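You operate a simulated robot arm through the tools that you are given. There is no shell and no other tool.

You run a simulated robot arm. Do the job below in one go: nothing can be reset, and whatever is moved stays where it is left.

TASK
Pump the teal ball up to 5 psi.
Fine: Fit the nozzle on its valve, set the dial, then press start; afterwards put the nozzle back on its stand and the dial at 0.

Only the result counts: the job must be done as asked and must still hold three seconds after the hand-in. Knocking over, shifting, dropping, spilling or breaking anything else fails it.

THE ROBOT
A 6-joint arm with a two-finger parallel gripper, fixed in place. Base frame: the origin is at the foot of the arm, x ahead of it, y to its left, z up; the work surface is at about z = 860. Readings come in mm, degrees, newtons and seconds.
With the tool pointing down near the work surface it reaches from about 240 to 640 mm from the base axis. Its first joint turns from -66.0 to 66.0 degrees. Payload 2.7 kg.
The TCP is the grasp point between the finger pads, 23 mm short of the fingertips. In the tool frame z runs along the fingers and y along their closing line. Largest opening 94 mm; finger width 38, thickness 10; the body of the gripper, 54 by 96 mm, starts 39 mm behind the TCP.
Orientation is that of the tool frame in the base frame, as a unit quaternion [x, y, z, w]. With the fingers straight down and closing along the base's y, the tool's x points along the base's -x, its y along +y and its z along -z.

THE INTERFACE
- The arm moves only by the tool send_rows. Its argument "plan" is a list that holds one entry, the list of rows, each a list of 7 numbers: the turn, a rotation vector about the tool's x, y, z in units of 8 degrees (1.0 is 8 degrees), then the shift along the tool's x, y, z in units of 50 mm (1.0 is 50 mm), then the finger opening in cm, from 0 to 9.4. In form: [[[ax, ay, az, x, y, z, hand], ...]]. A call has 1 to 20 rows; each row shifts and turns the commanded pose from where the row before left it, along the tool's axes as they then stand. A call with a number of a shift or a turn outside -1 to 1 is refused whole. Each row takes 0.2 s and may step no farther than 50 mm and 8.6 degrees from the row before; otherwise, or with a gripper value out of range, the whole call is refused. A pose out of reach is approached as far as the arm can. The call stops where the force on the tool passes 40 N (or 10 N more than at its start, if that is more) or the arm is blocked; 0.2 s more then pass. Each finger travels about 45 mm/s and halts on what it meets, pressing with about 33 N; the grip force reading is that of the motor and also rises with nothing between the fingers. The clock runs only during rows and for 0.2 s after the last one: add rows that do not move to give the fingers time. It gives the time, the measured TCP pose, the force on the tool (base axes), the opening and the grip force at its end, in the units of the frame above (readings bear some noise), with the torque about the TCP (base axes, N m) and any sound that the robot's microphone picked up, and new pictures: "views" is both (left out), scene, wrist or none.
- Cameras (640 x 400 px; columns grow to the right, rows downward): "scene" is fixed at [72.3, -436.7, 1416.6]; the picture's right is [0.78, -0.63, 0.00], its down [-0.27, -0.33, -0.91] and it looks along [0.57, 0.71, -0.42] (base axes); focal length 305 px, centre (320, 200). "wrist" rides on the gripper at [86, 16, -74] in the tool frame; the picture's right is [-0.18, 0.98, 0.00], its down [-0.58, -0.11, -0.81] and it looks along [-0.79, -0.15, 0.59] (tool axes); focal length 243 px, centre (320, 200). There is no depth. A picture from a camera that has moved, and an enlarged one, comes with that camera's place and axes in the base frame and with its lens. The place of the scene camera against the robot may be out by one fixed shift of up to 12 mm in any direction.
- inspect(camera, box): a new picture of the part [left, top, right, bottom] of that camera's present view, enlarged. The clock stands still meanwhile.
- hand_in(): hands the job in; it is judged then, once.

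Nothing tells you positions but the pictures and the camera data. Unless the task says otherwise, let go and move clear before handing in.

The tools are called after ">>>" by a JSON object that holds its "op" and its "data". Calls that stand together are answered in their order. send_rows: Moves the arm, as the interface text tells. Its arguments: {"type":"object","properties":{"plan":{"type":"array"},"views":{"type":"string","enum":["both","scene","wrist","none"]}},"required":["plan"]} The other tools are called the same way: inspect (camera, box) takes an enlarged picture of a part of a camera's view; hand_in () hands the job in.

At the start:

```text
t: 0.0
tool_pos: [354.5, 68.8, 1274.7]
tool_rot: [0.0, 1.0, 0.0, 0.0]
ft_force: [-0.2, -0.3, 0.6]
ft_torque: [0.01, -0.03, -0.03]
finger_gap: 94.0
grasp_force: 0.1
```

scene: 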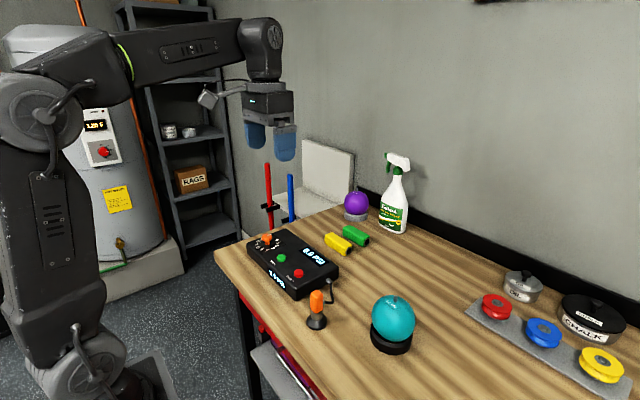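
wrist: 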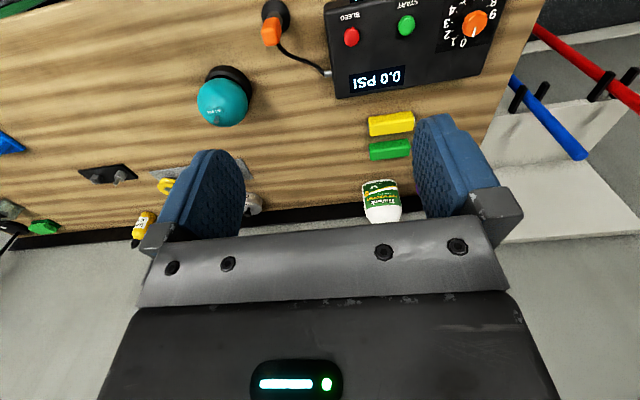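

I see a pump unit with a dial, green start and red bleed buttons, an orange nozzle on a stand, and a teal ball on a black ring. I'll enlarge the views first to find the valve, nozzle and dial.

>>> {"op": "inspect", "data": {"camera": "scene", "box": [230, 220, 350, 340]}}

>>> {"op": "inspect", "data": {"camera": "scene", "box": [290, 270, 430, 360]}}

>>> {"op": "inspect", "data": {"camera": "wrist", "box": [320, 0, 520, 100]}}

>>> {"op": "inspect", "data": {"camera": "wrist", "box": [180, 0, 340, 140]}}

```text
3.33 times, centred on (290, 280) of scene
camera zoom: at [72.3, -436.7, 1416.6], right [0.78, -0.63, 0.0], down [-0.27, -0.33, -0.91], along [0.57, 0.71, -0.42], focal length 1018 px, centre (420, -67)
```

zoom: 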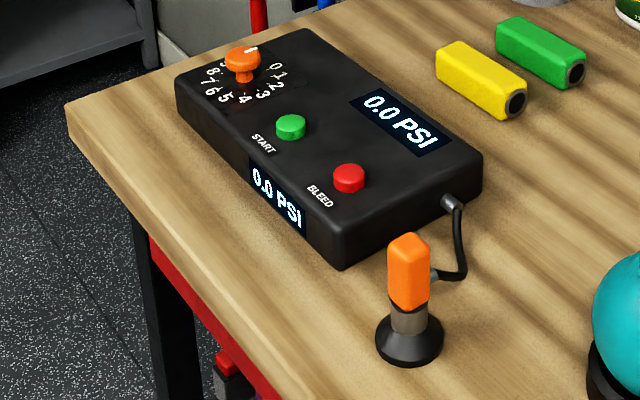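

```text
4.44 times, centred on (360, 315) of scene
camera zoom: at [72.3, -436.7, 1416.6], right [0.78, -0.63, 0.0], down [-0.27, -0.33, -0.91], along [0.57, 0.71, -0.42], focal length 1357 px, centre (142, -311)
```

zoom: 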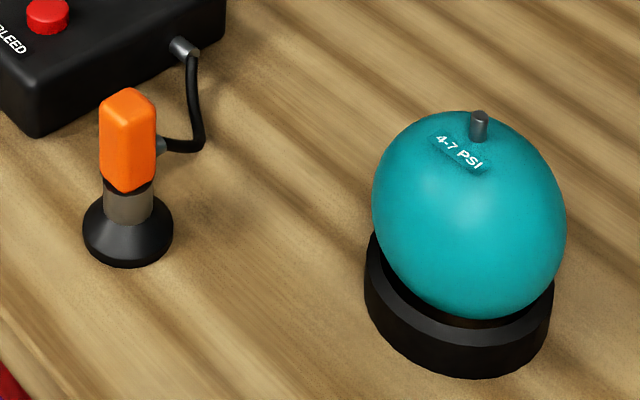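

```text
3.20 times, centred on (420, 50) of wrist
camera zoom: at [269.0, 85.3, 1349.8], right [0.18, 0.98, 0.0], down [0.58, -0.11, 0.81], along [0.79, -0.15, -0.59], focal length 776 px, centre (0, 680)
```

zoom: 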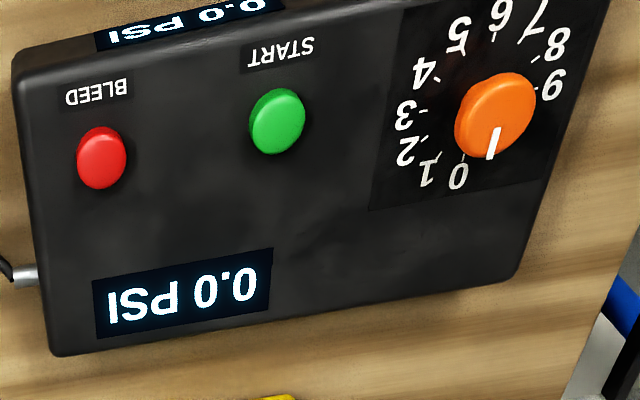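

```text
2.86 times, centred on (260, 70) of wrist
camera zoom: at [269.0, 85.3, 1349.8], right [0.18, 0.98, 0.0], down [0.58, -0.11, 0.81], along [0.79, -0.15, -0.59], focal length 693 px, centre (491, 571)
```

zoom: 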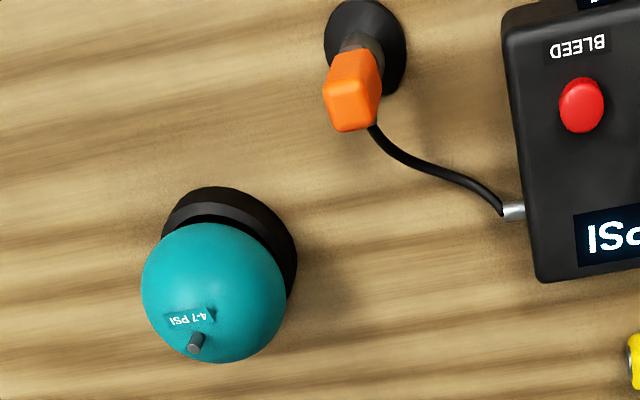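

The dial seems to be near (439, 281), the start button near (433, 188), the nozzle stand near (398, -14) and the ball near (499, -148). I'll move over the pump, staying high, for a closer look at the dial.

>>> {"op": "send_rows", "data": {"plan": [[[0, 0, 0, -0.1, 0.524, 0.58, 9.4], [0, 0, 0, -0.1, 0.524, 0.58, 9.4], [0, 0, 0, -0.1, 0.524, 0.58, 9.4], [0, 0, 0, -0.1, 0.524, 0.58, 9.4], [0, 0, 0, -0.1, 0.524, 0.58, 9.4]]]}}

```text
t: 1.2
tool_pos: [379.1, 199.0, 1130.5]
tool_rot: [0.001, 1.0, -0.001, 0.0]
ft_force: [0.3, 0.1, 0.2]
ft_torque: [-0.01, -0.01, 0.01]
finger_gap: 94.1
grasp_force: 0.0
camera wrist: at [292.1, 215.6, 1205.4], right [0.19, 0.98, 0.0], down [0.58, -0.11, 0.81], along [0.79, -0.15, -0.59], focal length 243 px, centre (320, 200)
```

scene: 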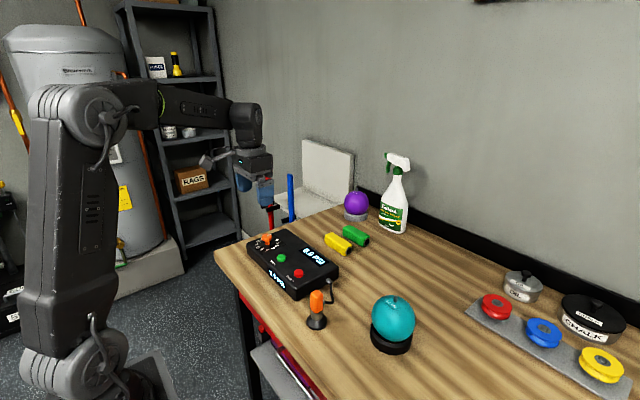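
wrist: 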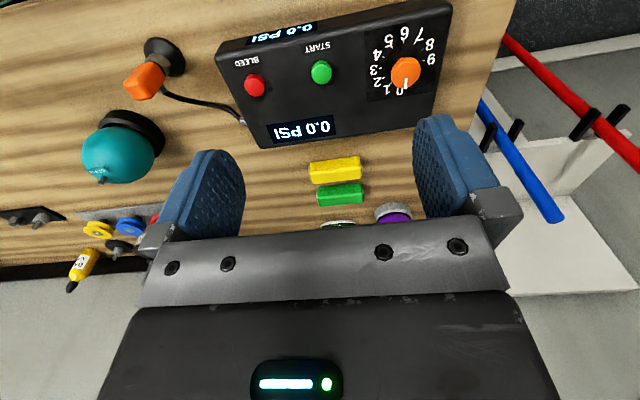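

>>> {"op": "inspect", "data": {"camera": "wrist", "box": [340, 10, 460, 110]}}

>>> {"op": "inspect", "data": {"camera": "wrist", "box": [70, 20, 270, 200]}}

>>> {"op": "inspect", "data": {"camera": "wrist", "box": [210, 0, 460, 150]}}

```text
4.00 times, centred on (400, 60) of wrist
camera zoom: at [292.1, 215.6, 1205.4], right [0.19, 0.98, 0.0], down [0.58, -0.11, 0.81], along [0.79, -0.15, -0.59], focal length 970 px, centre (0, 760)
```

zoom: 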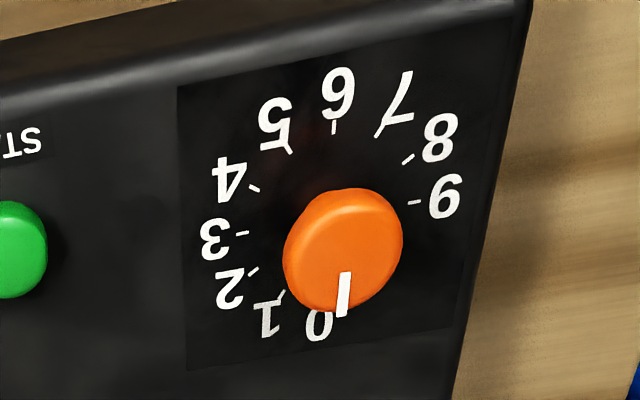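

```text
2.22 times, centred on (170, 110) of wrist
camera zoom: at [292.1, 215.6, 1205.4], right [0.19, 0.98, 0.0], down [0.58, -0.11, 0.81], along [0.79, -0.15, -0.59], focal length 539 px, centre (653, 400)
```

zoom: 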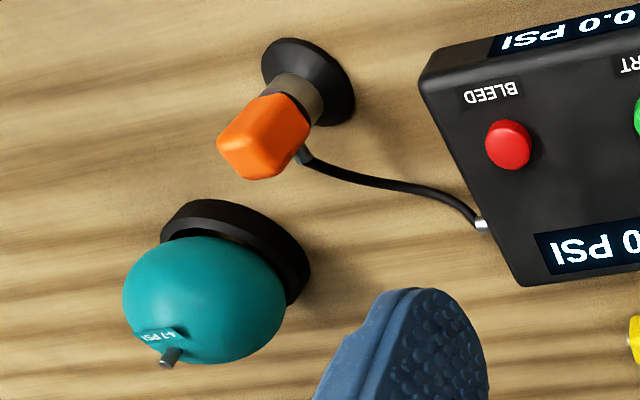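

```text
2.56 times, centred on (335, 75) of wrist
camera zoom: at [292.1, 215.6, 1205.4], right [0.19, 0.98, 0.0], down [0.58, -0.11, 0.81], along [0.79, -0.15, -0.59], focal length 621 px, centre (282, 520)
```

zoom: 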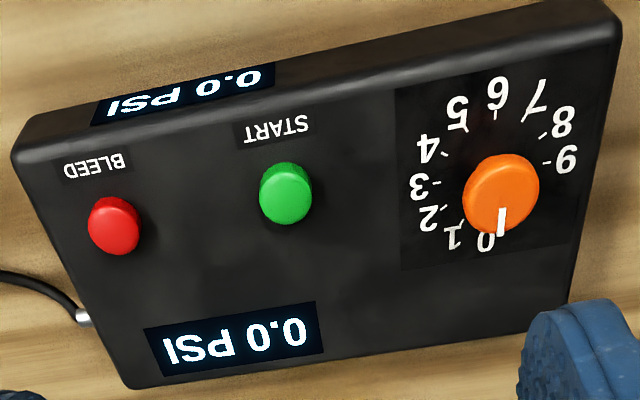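

The dial stands at 0 (pointing away from the robot), and its marks are about 30° apart, running clockwise as seen from above. Next I'll move over the nozzle stand to see the nozzle and hose up close.

>>> {"op": "send_rows", "data": {"plan": [[[0, 0, 0, 0.04, -0.836, 0.2, 9.4], [0, 0, 0, 0.04, -0.836, 0.2, 9.4], [0, 0, 0, 0.04, -0.836, 0.2, 9.4], [0, 0, 0, 0.04, -0.836, 0.2, 9.4], [0, 0, 0, 0.04, -0.836, 0.2, 9.4], [0, 0, 0, 0, 0, 0, 9.4]]]}}

```text
t: 2.6
tool_pos: [370.5, -9.2, 1081.6]
tool_rot: [0.0, 1.0, 0.0, -0.001]
ft_force: [0.2, -0.9, -0.6]
ft_torque: [0.02, 0.01, 0.03]
finger_gap: 94.0
grasp_force: 0.1
camera wrist: at [282.4, 8.1, 1156.5], right [0.18, 0.98, 0.0], down [0.58, -0.11, 0.81], along [0.79, -0.15, -0.59], focal length 243 px, centre (320, 200)
```

scene: 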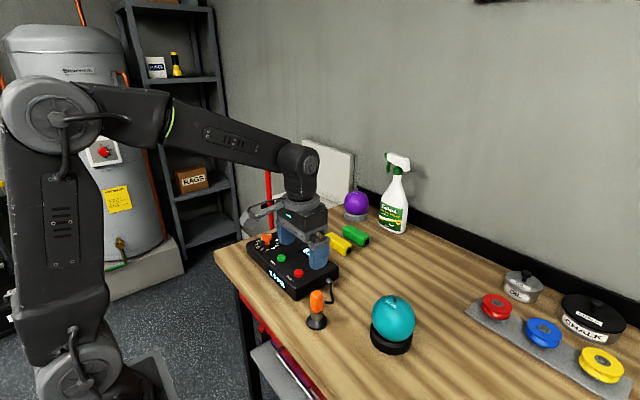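
wrist: 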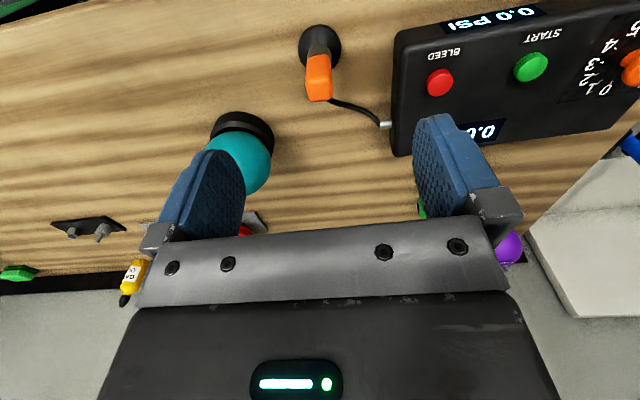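

>>> {"op": "inspect", "data": {"camera": "wrist", "box": [270, 10, 400, 135]}}

>>> {"op": "inspect", "data": {"camera": "scene", "box": [295, 270, 345, 340]}}

```text
3.20 times, centred on (335, 72) of wrist
camera zoom: at [282.4, 8.1, 1156.5], right [0.18, 0.98, 0.0], down [0.58, -0.11, 0.81], along [0.79, -0.15, -0.59], focal length 776 px, centre (272, 608)
```

zoom: 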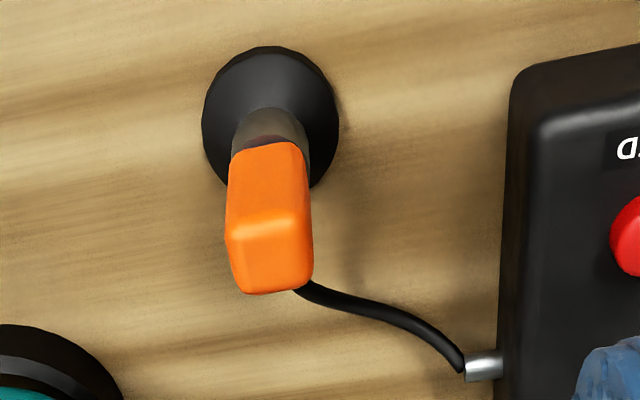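

```text
5.71 times, centred on (320, 305) of scene
camera zoom: at [72.3, -436.7, 1416.6], right [0.78, -0.63, 0.0], down [-0.27, -0.33, -0.91], along [0.57, 0.71, -0.42], focal length 1745 px, centre (320, -400)
```

zoom: 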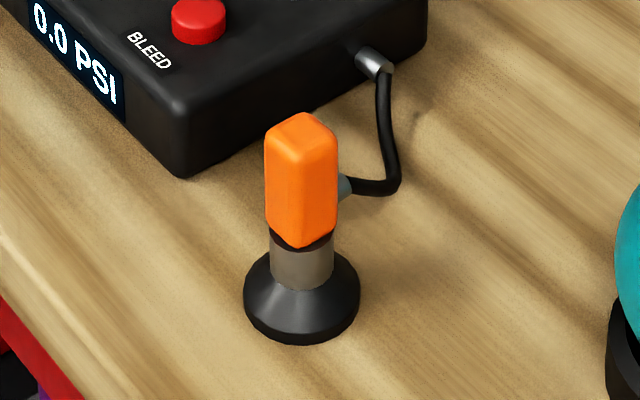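

The nozzle handle stands upright at about (398, -14), roughly z 902–952, with the hose leaving on its far (+x) side, so a grip along y suits it. Next I'll look closely at the valve on the teal ball.

>>> {"op": "send_rows", "data": {"plan": [[[0, 0, 0, -0.4, -0.655, 0, 9.4], [0, 0, 0, -0.4, -0.655, 0, 9.4], [0, 0, 0, -0.4, -0.655, 0, 9.4], [0, 0, 0, -0.4, -0.655, 0, 9.4], [0, 0, 0, 0, 0, 0, 9.4]]]}}

```text
t: 3.8
tool_pos: [451.9, -141.5, 1078.7]
tool_rot: [0.0, 1.0, 0.0, 0.0]
ft_force: [-0.1, -0.7, 0.8]
ft_torque: [-0.02, -0.02, 0.0]
finger_gap: 94.0
grasp_force: 0.0
camera wrist: at [364.1, -124.8, 1153.2], right [0.18, 0.98, 0.0], down [0.58, -0.11, 0.81], along [0.79, -0.15, -0.59], focal length 243 px, centre (320, 200)
```

scene: 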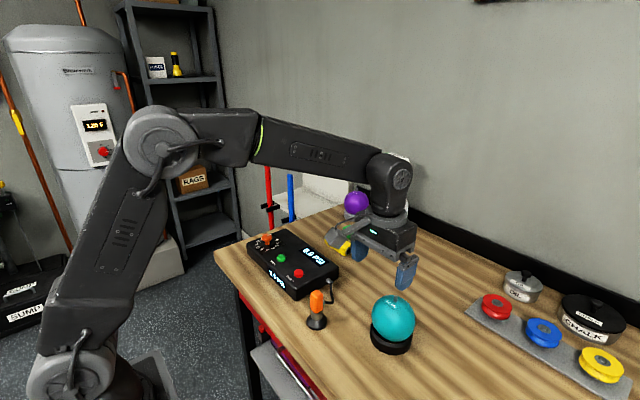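
wrist: 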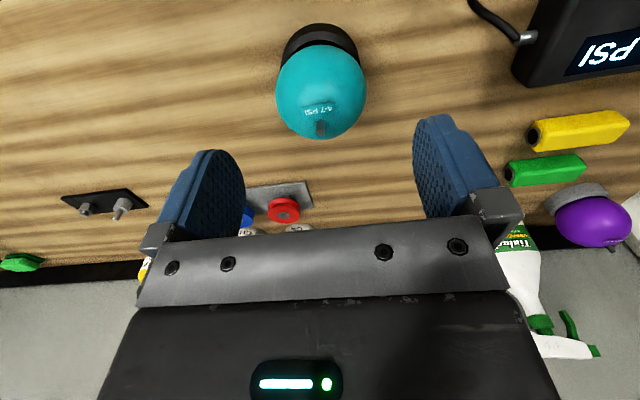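

>>> {"op": "inspect", "data": {"camera": "wrist", "box": [260, 15, 380, 145]}}

>>> {"op": "inspect", "data": {"camera": "wrist", "box": [295, 90, 345, 145]}}

>>> {"op": "inspect", "data": {"camera": "scene", "box": [360, 280, 425, 360]}}

```text
3.08 times, centred on (320, 80) of wrist
camera zoom: at [364.1, -124.8, 1153.2], right [0.18, 0.98, 0.0], down [0.58, -0.11, 0.81], along [0.79, -0.15, -0.59], focal length 746 px, centre (320, 569)
```

zoom: 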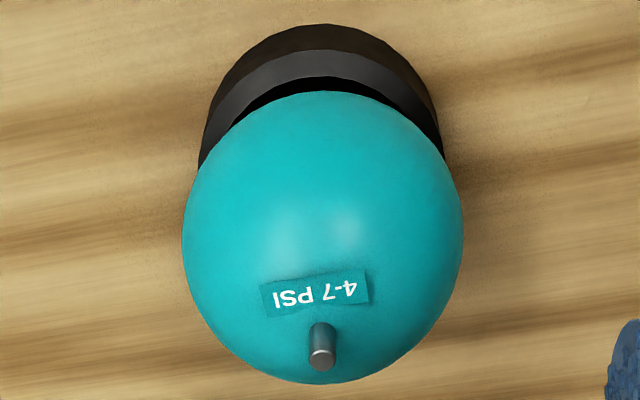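

```text
7.27 times, centred on (320, 118) of wrist
camera zoom: at [364.1, -124.8, 1153.2], right [0.18, 0.98, 0.0], down [0.58, -0.11, 0.81], along [0.79, -0.15, -0.59], focal length 1764 px, centre (320, 800)
```

zoom: 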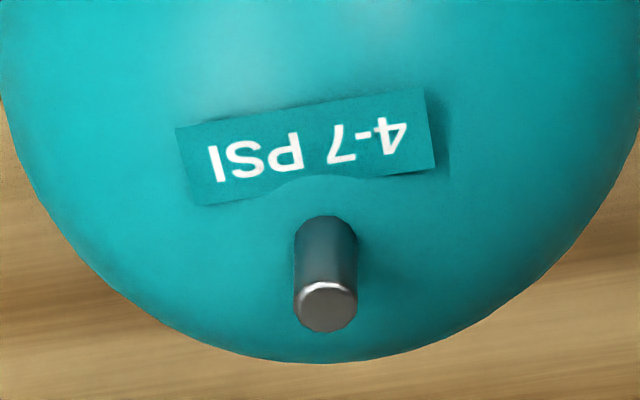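

```text
5.00 times, centred on (392, 320) of scene
camera zoom: at [72.3, -436.7, 1416.6], right [0.78, -0.63, 0.0], down [-0.27, -0.33, -0.91], along [0.57, 0.71, -0.42], focal length 1527 px, centre (-42, -400)
```

zoom: 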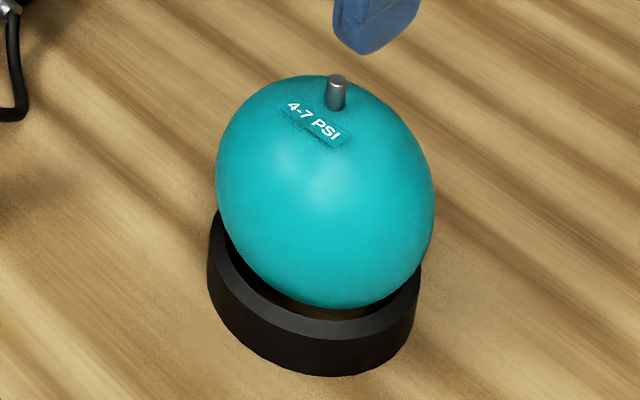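

The valve is a vertical stem about 8 mm thick with its tip near (499.5, -149, 978). I'm now going to hover above the nozzle with the fingers part-open and check the alignment.

>>> {"op": "send_rows", "data": {"plan": [[[0, 0, 0, 0.27, 0.63, 0.15, 7.0], [0, 0, 0, 0.27, 0.63, 0.15, 7.0], [0, 0, 0, 0.27, 0.63, 0.15, 7.0], [0, 0, 0, 0.27, 0.63, 0.15, 7.0], [0, 0, 0, 0, 0, 0.4, 7.0], [0, 0, 0, 0, 0, 0, 7.0]]]}}

>>> {"op": "send_rows", "data": {"plan": [[[0, 0, 0, 0, 0, 0, 7.0]]], "views": "none"}}

>>> {"op": "send_rows", "data": {"plan": [[[0, 0, 0, 0, 0, 0, 7.0]]], "views": "wrist"}}

>>> {"op": "inspect", "data": {"camera": "wrist", "box": [220, 20, 420, 190]}}

```text
t: 5.2
tool_pos: [396.6, -14.1, 1029.5]
tool_rot: [0.0, 1.0, 0.0, -0.001]
ft_force: [-0.4, 0.1, 0.4]
ft_torque: [0.0, -0.01, -0.02]
finger_gap: 70.1
grasp_force: 0.0
camera wrist: at [310.3, 1.5, 1104.2], right [0.18, 0.98, 0.0], down [0.58, -0.11, 0.81], along [0.79, -0.15, -0.59], focal length 243 px, centre (320, 200)
```

scene: 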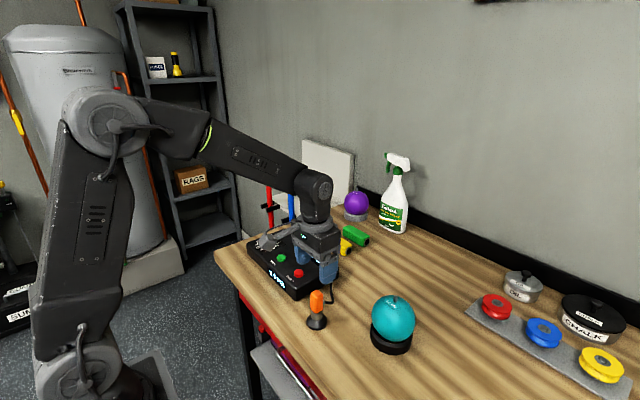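
wrist: 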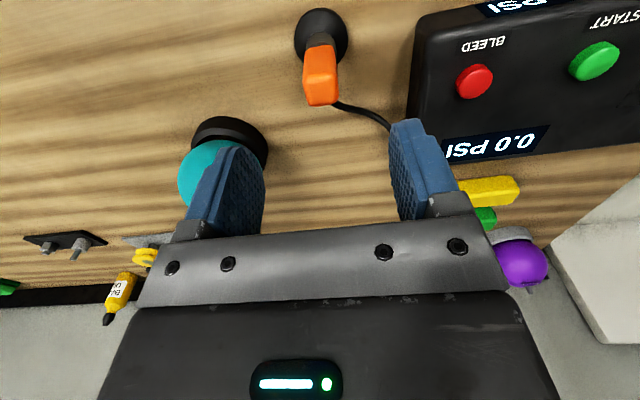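

```text
t: 5.6
tool_pos: [396.3, -14.9, 1029.6]
tool_rot: [0.0, 1.0, 0.0, 0.001]
ft_force: [0.0, 0.3, 0.8]
ft_torque: [0.03, 0.02, -0.01]
finger_gap: 70.1
grasp_force: 0.1
```

```text
t: 6.0
tool_pos: [396.6, -16.0, 1029.6]
tool_rot: [-0.001, 1.0, 0.0, 0.0]
ft_force: [-0.3, 0.8, 0.8]
ft_torque: [0.02, -0.01, -0.02]
finger_gap: 70.0
grasp_force: 0.0
camera wrist: at [310.4, 1.3, 1104.4], right [0.18, 0.98, 0.0], down [0.58, -0.11, 0.81], along [0.79, -0.15, -0.59], focal length 243 px, centre (320, 200)
```

wrist: 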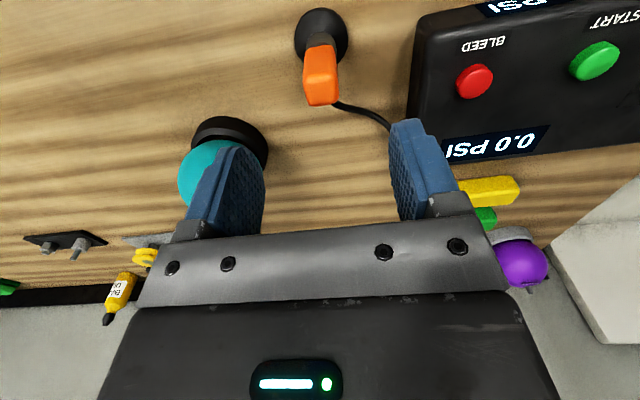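

```text
2.35 times, centred on (320, 105) of wrist
camera zoom: at [310.4, 1.3, 1104.4], right [0.18, 0.98, 0.0], down [0.58, -0.11, 0.81], along [0.79, -0.15, -0.59], focal length 571 px, centre (320, 424)
```

zoom: 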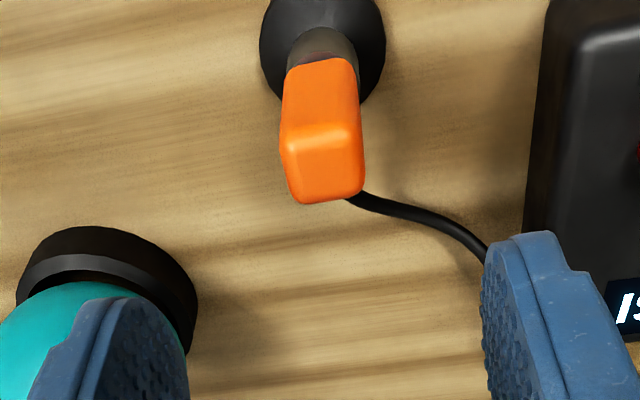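

The nozzle handle lies within about 1 mm of the gripper's centre line. I'll lower around it to about z 934 and check before closing.

>>> {"op": "send_rows", "data": {"plan": [[[0, 0, 0, -0.02, 0.01, 0.48, 7.0], [0, 0, 0, 0, 0, 0.48, 7.0], [0, 0, 0, 0, 0, 0.48, 7.0], [0, 0, 0, 0, 0, 0.44, 7.0], [0, 0, 0, 0, 0, 0, 7.0]]]}}

>>> {"op": "inspect", "data": {"camera": "wrist", "box": [220, 60, 420, 230]}}

>>> {"op": "inspect", "data": {"camera": "scene", "box": [270, 240, 370, 340]}}

```text
t: 7.2
tool_pos: [400.3, -15.1, 935.2]
tool_rot: [0.001, 1.0, 0.0, 0.0]
ft_force: [0.7, 0.2, 0.0]
ft_torque: [0.01, 0.01, 0.01]
finger_gap: 70.2
grasp_force: 0.1
camera wrist: at [312.4, 2.1, 1009.7], right [0.18, 0.98, 0.0], down [0.58, -0.11, 0.81], along [0.79, -0.15, -0.59], focal length 243 px, centre (320, 200)
```

scene: 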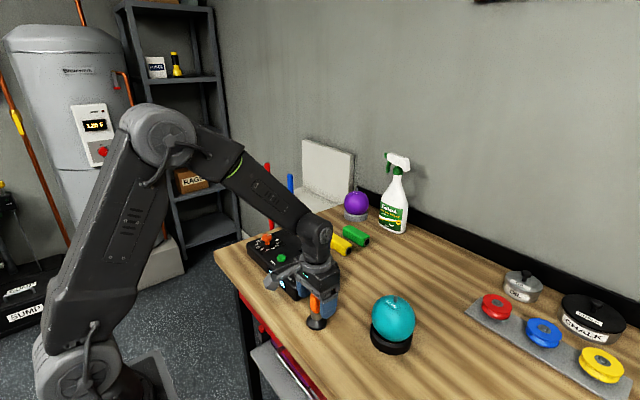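
wrist: 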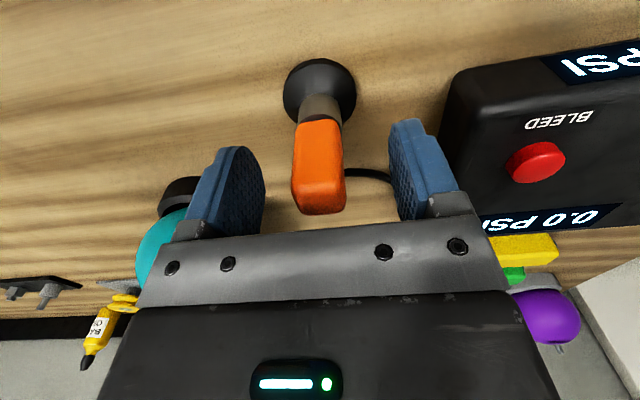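

```text
2.35 times, centred on (320, 145) of wrist
camera zoom: at [312.4, 2.1, 1009.7], right [0.18, 0.98, 0.0], down [0.58, -0.11, 0.81], along [0.79, -0.15, -0.59], focal length 571 px, centre (320, 329)
```

zoom: 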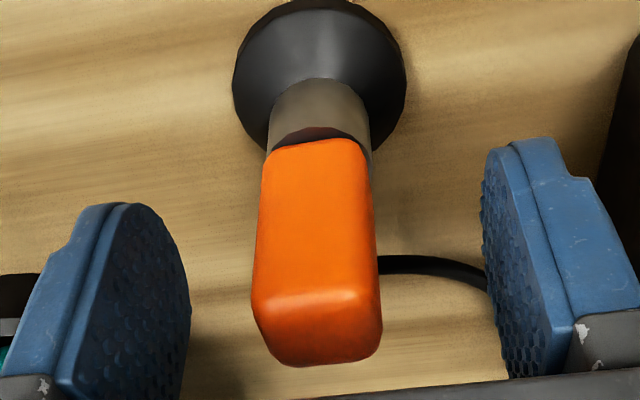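

```text
4.00 times, centred on (320, 290) of scene
camera zoom: at [72.3, -436.7, 1416.6], right [0.78, -0.63, 0.0], down [-0.27, -0.33, -0.91], along [0.57, 0.71, -0.42], focal length 1222 px, centre (320, -160)
```

zoom: 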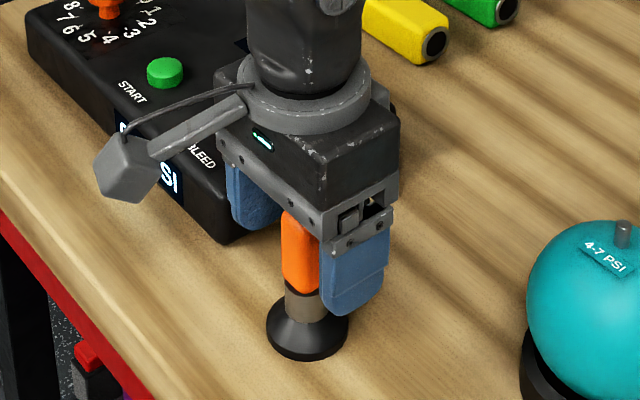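

The handle is centred between the pads, with the hose running clear behind it. I'll close the fingers now.

>>> {"op": "send_rows", "data": {"plan": [[[0, 0, 0, 0, 0, 0, 4.0], [0, 0, 0, 0, 0, 0, 3.0], [0, 0, 0, 0, 0, 0, 2.0], [0, 0, 0, 0, 0, 0, 1.0], [0, 0, 0, 0, 0, 0, 0.5], [0, 0, 0, 0, 0, 0, 0.5]]]}}

>>> {"op": "inspect", "data": {"camera": "wrist", "box": [220, 60, 420, 230]}}

```text
t: 8.6
tool_pos: [399.4, -14.1, 935.3]
tool_rot: [0.0, 1.0, 0.0, 0.0]
ft_force: [-0.1, -0.2, -0.7]
ft_torque: [0.04, 0.0, 0.01]
finger_gap: 23.4
grasp_force: 32.4
camera wrist: at [312.4, 2.1, 1010.1], right [0.18, 0.98, 0.0], down [0.58, -0.11, 0.81], along [0.79, -0.15, -0.59], focal length 243 px, centre (320, 200)
```

scene: 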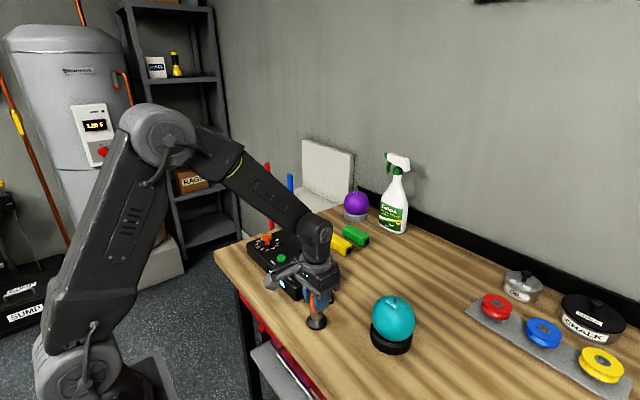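
wrist: 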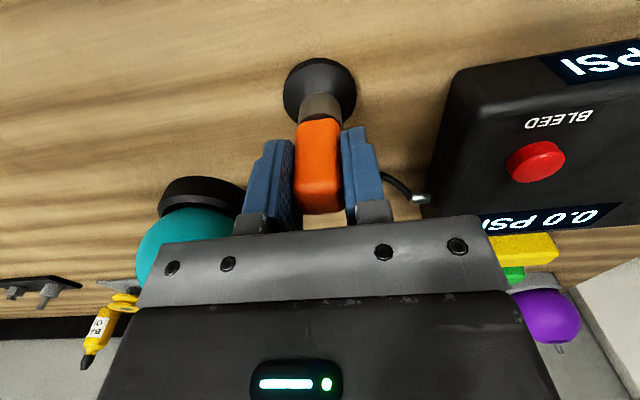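

```text
2.35 times, centred on (320, 145) of wrist
camera zoom: at [312.4, 2.1, 1010.1], right [0.18, 0.98, 0.0], down [0.58, -0.11, 0.81], along [0.79, -0.15, -0.59], focal length 571 px, centre (320, 329)
```

zoom: 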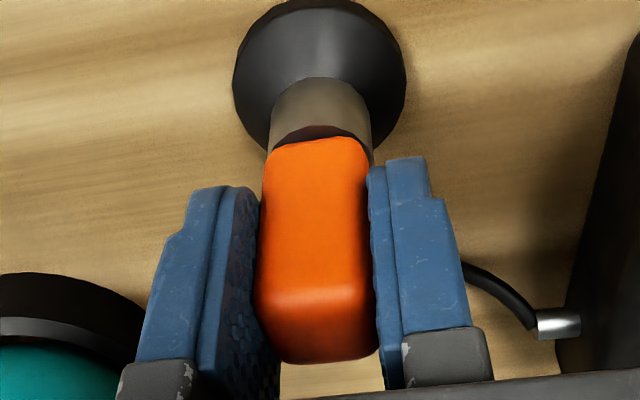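

The nozzle is gripped (gap 23.4 mm). I'll lift it straight up in small steps and check that the stand stays put.

>>> {"op": "send_rows", "data": {"plan": [[[0, 0, 0, 0, 0, -0.1, 0.5], [0, 0, 0, 0, 0, -0.2, 0.5], [0, 0, 0, 0, 0, -0.3, 0.5], [0, 0, 0, 0, 0, -0.4, 0.5], [0, 0, 0, 0, 0, -0.5, 0.5], [0, 0, 0, 0, 0, 0, 0.5]]]}}

>>> {"op": "inspect", "data": {"camera": "scene", "box": [270, 220, 370, 340]}}

>>> {"op": "inspect", "data": {"camera": "wrist", "box": [220, 0, 420, 230]}}

```text
t: 10.0
tool_pos: [398.8, -14.6, 1012.9]
tool_rot: [0.0, 1.0, 0.0, 0.0]
ft_force: [0.0, -1.3, -0.2]
ft_torque: [0.01, 0.02, -0.04]
finger_gap: 23.6
grasp_force: 32.7
camera wrist: at [311.4, 2.4, 1086.7], right [0.18, 0.98, 0.0], down [0.58, -0.11, 0.81], along [0.79, -0.15, -0.59], focal length 243 px, centre (320, 200)
```

scene: 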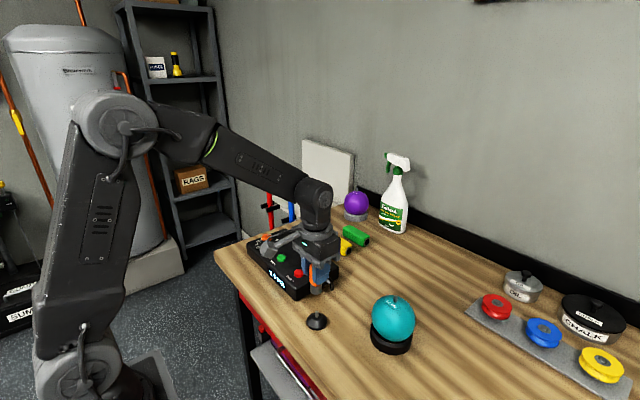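
wrist: 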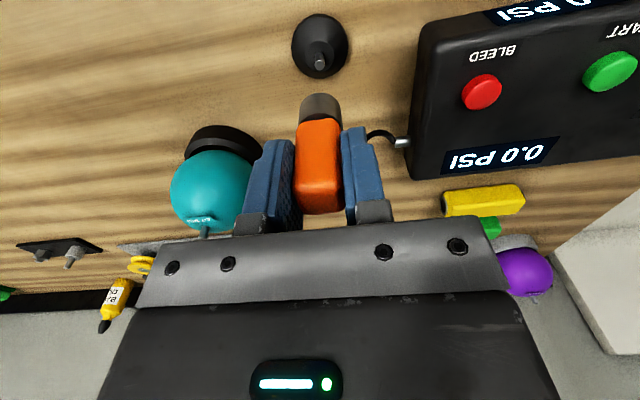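

```text
3.33 times, centred on (320, 280) of scene
camera zoom: at [72.3, -436.7, 1416.6], right [0.78, -0.63, 0.0], down [-0.27, -0.33, -0.91], along [0.57, 0.71, -0.42], focal length 1018 px, centre (320, -67)
```

zoom: 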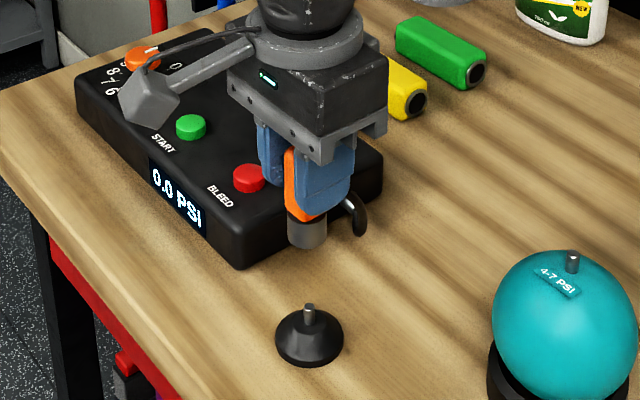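

```text
1.74 times, centred on (320, 115) of wrist
camera zoom: at [311.4, 2.4, 1086.7], right [0.18, 0.98, 0.0], down [0.58, -0.11, 0.81], along [0.79, -0.15, -0.59], focal length 422 px, centre (320, 348)
```

zoom: 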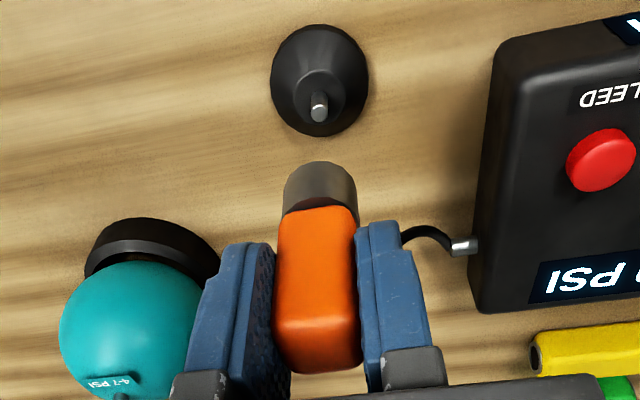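

The nozzle came off cleanly. It has a grey socket at the bottom, and the stand has a peg just like the valve stem. I'll raise it further and then carry it to hover above the valve.

>>> {"op": "send_rows", "data": {"plan": [[[0, 0, 0, 0, 0, -0.65, 0.5], [0, 0, 0, 0, 0, -0.65, 0.5], [0, 0, 0, -0.4, -0.54, 0, 0.5], [0, 0, 0, -0.4, -0.54, 0, 0.5], [0, 0, 0, -0.4, -0.54, 0, 0.5], [0, 0, 0, 0, 0, 0, 0.5]]]}}

>>> {"op": "inspect", "data": {"camera": "scene", "box": [290, 200, 430, 350]}}

```text
t: 11.4
tool_pos: [457.1, -95.8, 1076.5]
tool_rot: [0.001, 1.0, 0.0, -0.001]
ft_force: [0.2, 0.4, -0.7]
ft_torque: [0.02, 0.02, -0.02]
finger_gap: 23.4
grasp_force: 32.9
camera wrist: at [370.1, -78.5, 1151.5], right [0.18, 0.98, 0.0], down [0.58, -0.11, 0.81], along [0.79, -0.15, -0.59], focal length 243 px, centre (320, 200)
```

scene: 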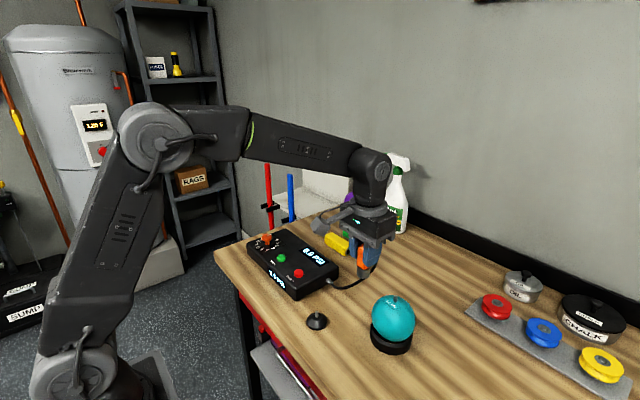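
wrist: 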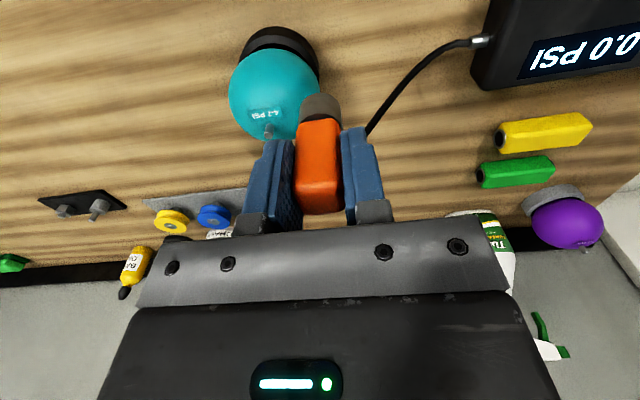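

```text
2.67 times, centred on (360, 275) of scene
camera zoom: at [72.3, -436.7, 1416.6], right [0.78, -0.63, 0.0], down [-0.27, -0.33, -0.91], along [0.57, 0.71, -0.42], focal length 814 px, centre (213, 0)
```

zoom: 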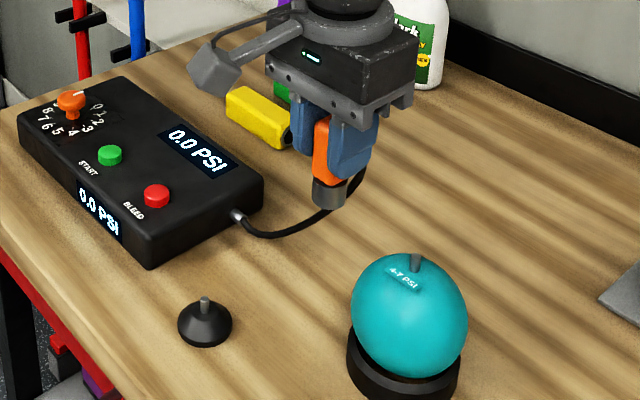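

No pull from the hose so far. I'll continue to hover over the valve and check the alignment there.

>>> {"op": "send_rows", "data": {"plan": [[[0, 0, 0, -0.41, -0.54, 0, 0.5], [0, 0, 0, -0.41, -0.54, 0, 0.5], [0, 0, 0, 0, 0, 0, 0.5]]]}}

>>> {"op": "inspect", "data": {"camera": "scene", "box": [330, 200, 450, 350]}}

>>> {"op": "inspect", "data": {"camera": "wrist", "box": [260, 30, 380, 150]}}

```text
t: 12.2
tool_pos: [499.8, -148.8, 1077.2]
tool_rot: [0.0, 1.0, 0.0, 0.001]
ft_force: [0.6, 0.1, -0.5]
ft_torque: [0.01, 0.02, -0.01]
finger_gap: 23.3
grasp_force: 32.6
camera wrist: at [412.5, -133.0, 1151.9], right [0.18, 0.98, 0.0], down [0.58, -0.11, 0.81], along [0.79, -0.15, -0.59], focal length 243 px, centre (320, 200)
```

scene: 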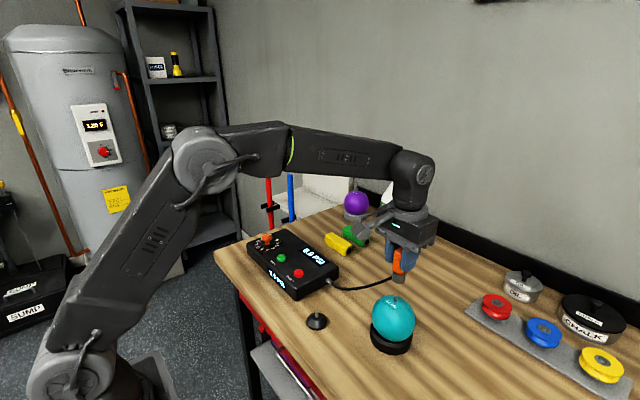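
wrist: 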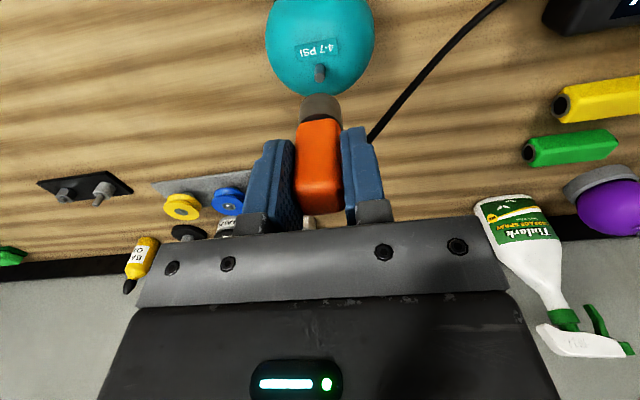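

```text
2.67 times, centred on (390, 275) of scene
camera zoom: at [72.3, -436.7, 1416.6], right [0.78, -0.63, 0.0], down [-0.27, -0.33, -0.91], along [0.57, 0.71, -0.42], focal length 814 px, centre (133, 0)
```

zoom: 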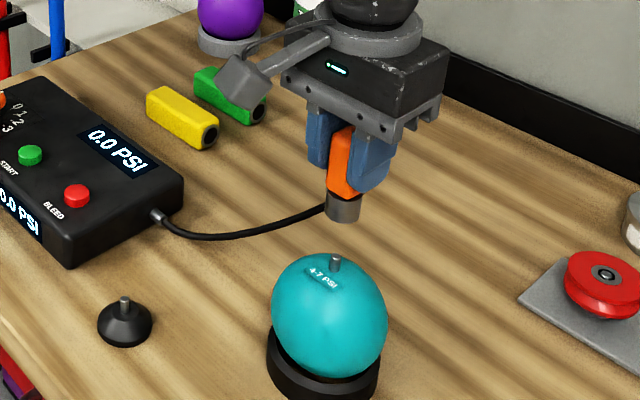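

```text
3.33 times, centred on (320, 90) of wrist
camera zoom: at [412.5, -133.0, 1151.9], right [0.18, 0.98, 0.0], down [0.58, -0.11, 0.81], along [0.79, -0.15, -0.59], focal length 809 px, centre (320, 567)
```

zoom: 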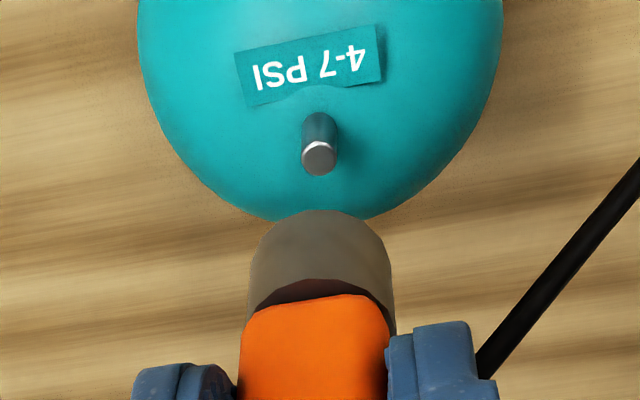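

The nozzle hangs about 40 mm above the valve tip and looks nearly aligned in both views. I'll enlarge both views to measure what offset is left.

>>> {"op": "inspect", "data": {"camera": "scene", "box": [375, 255, 415, 305]}}

>>> {"op": "inspect", "data": {"camera": "wrist", "box": [290, 60, 350, 125]}}

>>> {"op": "inspect", "data": {"camera": "scene", "box": [295, 300, 335, 340]}}

```text
8.00 times, centred on (395, 280) of scene
camera zoom: at [72.3, -436.7, 1416.6], right [0.78, -0.63, 0.0], down [-0.27, -0.33, -0.91], along [0.57, 0.71, -0.42], focal length 2443 px, centre (-280, -440)
```

zoom: 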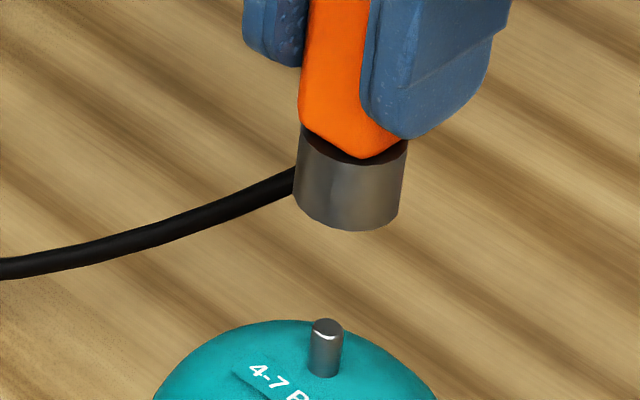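

```text
6.15 times, centred on (320, 92) of wrist
camera zoom: at [412.5, -133.0, 1151.9], right [0.18, 0.98, 0.0], down [0.58, -0.11, 0.81], along [0.79, -0.15, -0.59], focal length 1493 px, centre (320, 862)
```

zoom: 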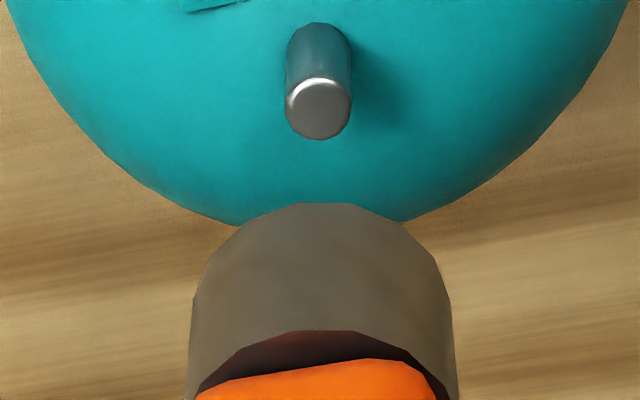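

```text
10.00 times, centred on (315, 320) of scene
camera zoom: at [72.3, -436.7, 1416.6], right [0.78, -0.63, 0.0], down [-0.27, -0.33, -0.91], along [0.57, 0.71, -0.42], focal length 3054 px, centre (370, -1000)
```

zoom: 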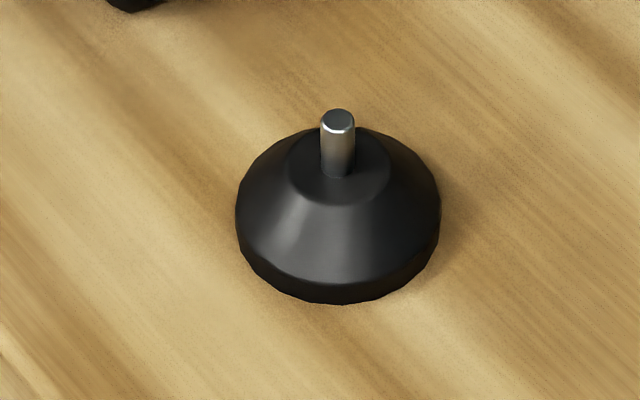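

Both views put the nozzle within about 0.5 mm of the valve axis. I'll lower it to just above the tip and look again.

>>> {"op": "send_rows", "data": {"plan": [[[0, 0, 0, 0, 0, 0.25, 0.5], [0, 0, 0, 0, 0, 0.25, 0.5], [0, 0, 0, 0, 0, 0.1, 0.5], [0, 0, 0, 0, 0, 0, 0.5]]]}}

>>> {"op": "inspect", "data": {"camera": "scene", "box": [375, 260, 415, 310]}}

>>> {"op": "inspect", "data": {"camera": "wrist", "box": [290, 60, 350, 125]}}

```text
t: 13.2
tool_pos: [498.6, -151.3, 1046.1]
tool_rot: [0.0, 1.0, 0.0, 0.0]
ft_force: [-0.9, -0.6, -1.2]
ft_torque: [0.02, 0.01, -0.01]
finger_gap: 23.6
grasp_force: 33.1
camera wrist: at [411.5, -133.3, 1121.4], right [0.18, 0.98, 0.0], down [0.58, -0.11, 0.81], along [0.79, -0.15, -0.59], focal length 243 px, centre (320, 200)
```

scene: 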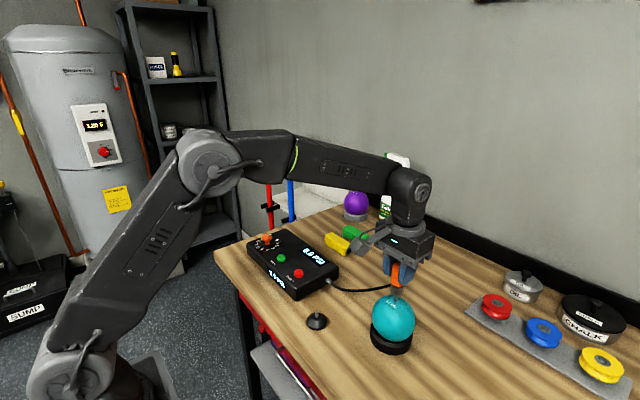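
wrist: 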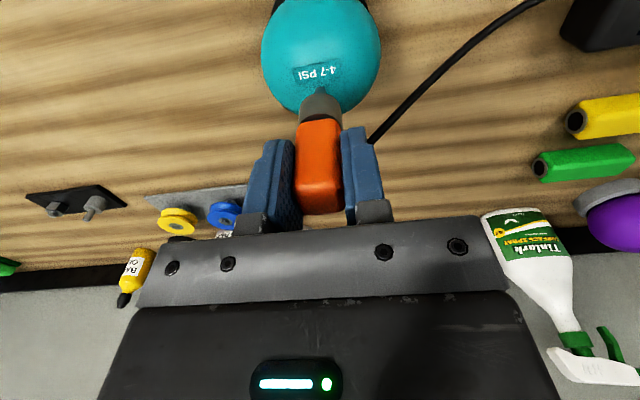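

```text
8.00 times, centred on (395, 285) of scene
camera zoom: at [72.3, -436.7, 1416.6], right [0.78, -0.63, 0.0], down [-0.27, -0.33, -0.91], along [0.57, 0.71, -0.42], focal length 2443 px, centre (-280, -480)
```

zoom: 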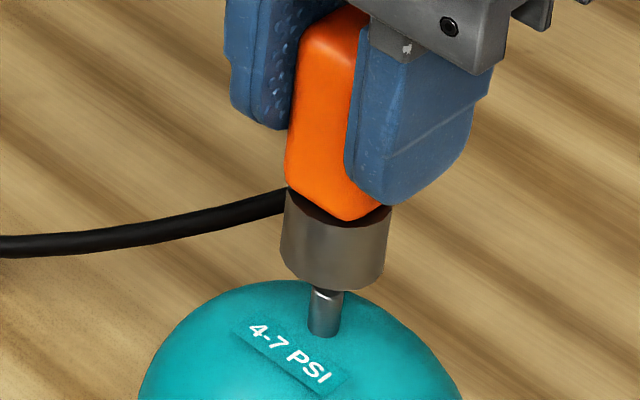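

```text
6.15 times, centred on (320, 92) of wrist
camera zoom: at [411.5, -133.3, 1121.4], right [0.18, 0.98, 0.0], down [0.58, -0.11, 0.81], along [0.79, -0.15, -0.59], focal length 1493 px, centre (320, 862)
```

zoom: 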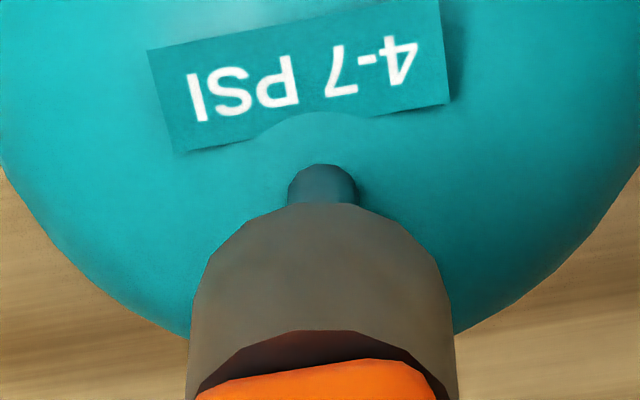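

The stem sits right under the socket in both views. I'll lower slowly in 2 mm steps and watch the force.

>>> {"op": "send_rows", "data": {"plan": [[[0, 0, 0, 0, 0, 0.06, 0.5], [0, 0, 0, 0, 0, 0.06, 0.5], [0, 0, 0, 0, 0, 0.04, 0.5], [0, 0, 0, 0, 0, 0.04, 0.5], [0, 0, 0, 0, 0, 0.04, 0.5], [0, 0, 0, 0, 0, 0, 0.5]]], "views": "wrist"}}

>>> {"op": "inspect", "data": {"camera": "scene", "box": [375, 260, 415, 310]}}

```text
t: 14.6
tool_pos: [497.5, -150.4, 1034.5]
tool_rot: [0.001, 1.0, 0.0, 0.0]
ft_force: [1.1, 1.5, 0.2]
ft_torque: [0.01, 0.03, -0.01]
finger_gap: 23.8
grasp_force: 33.1
camera wrist: at [411.7, -133.3, 1109.0], right [0.18, 0.98, 0.0], down [0.58, -0.11, 0.81], along [0.79, -0.15, -0.59], focal length 243 px, centre (320, 200)
```

wrist: 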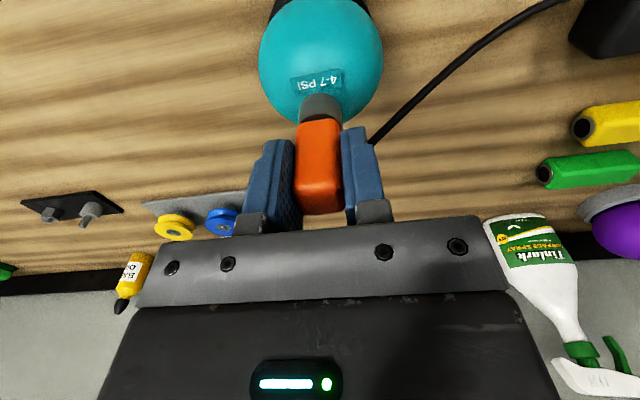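

```text
8.00 times, centred on (395, 285) of scene
camera zoom: at [72.3, -436.7, 1416.6], right [0.78, -0.63, 0.0], down [-0.27, -0.33, -0.91], along [0.57, 0.71, -0.42], focal length 2443 px, centre (-280, -480)
```

zoom: 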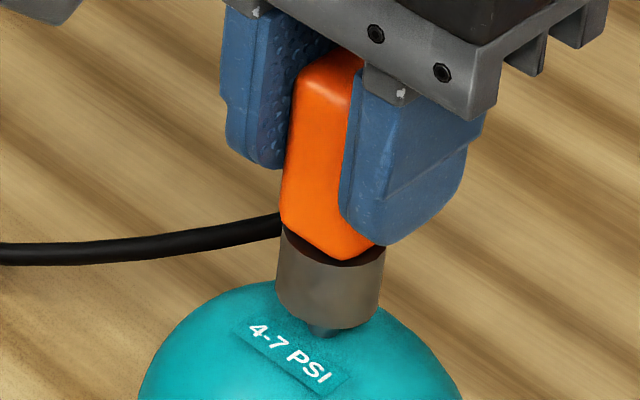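

The socket is sliding over the stem without any resistance. I'll continue to the seat gently.

>>> {"op": "send_rows", "data": {"plan": [[[0, 0, 0, 0, 0, 0.03, 0.5], [0, 0, 0, 0, 0, 0.03, 0.5], [0, 0, 0, 0, 0, 0.03, 0.5], [0, 0, 0, 0, 0, 0, 0.5]]], "views": "wrist"}}

>>> {"op": "inspect", "data": {"camera": "scene", "box": [375, 260, 415, 310]}}

```text
t: 15.6
tool_pos: [498.9, -150.4, 1029.7]
tool_rot: [0.0, 1.0, 0.0, 0.0]
ft_force: [0.2, 0.0, -1.2]
ft_torque: [0.01, 0.02, 0.0]
finger_gap: 23.6
grasp_force: 32.9
camera wrist: at [411.3, -132.6, 1104.0], right [0.18, 0.98, 0.0], down [0.58, -0.11, 0.81], along [0.79, -0.15, -0.59], focal length 243 px, centre (320, 200)
```

wrist: 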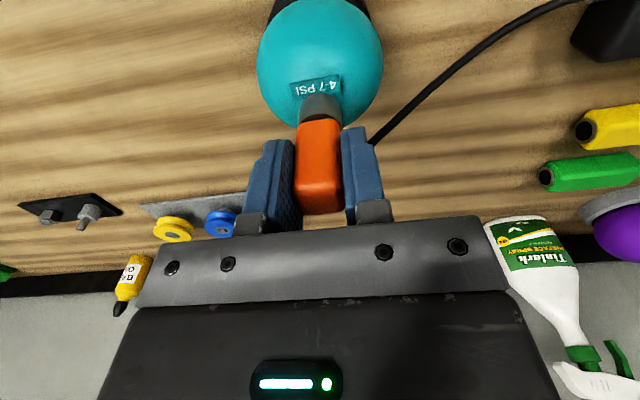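

```text
8.00 times, centred on (395, 285) of scene
camera zoom: at [72.3, -436.7, 1416.6], right [0.78, -0.63, 0.0], down [-0.27, -0.33, -0.91], along [0.57, 0.71, -0.42], focal length 2443 px, centre (-280, -480)
```

zoom: 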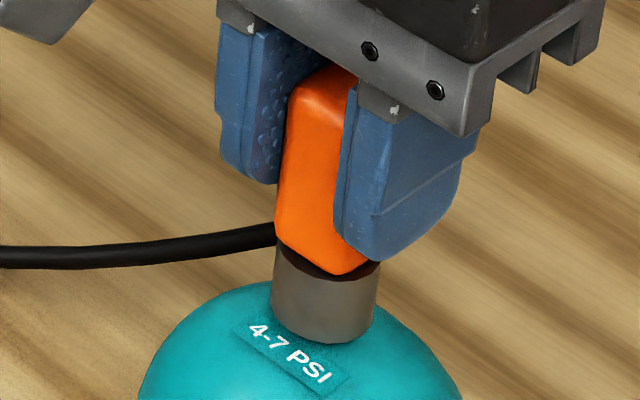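

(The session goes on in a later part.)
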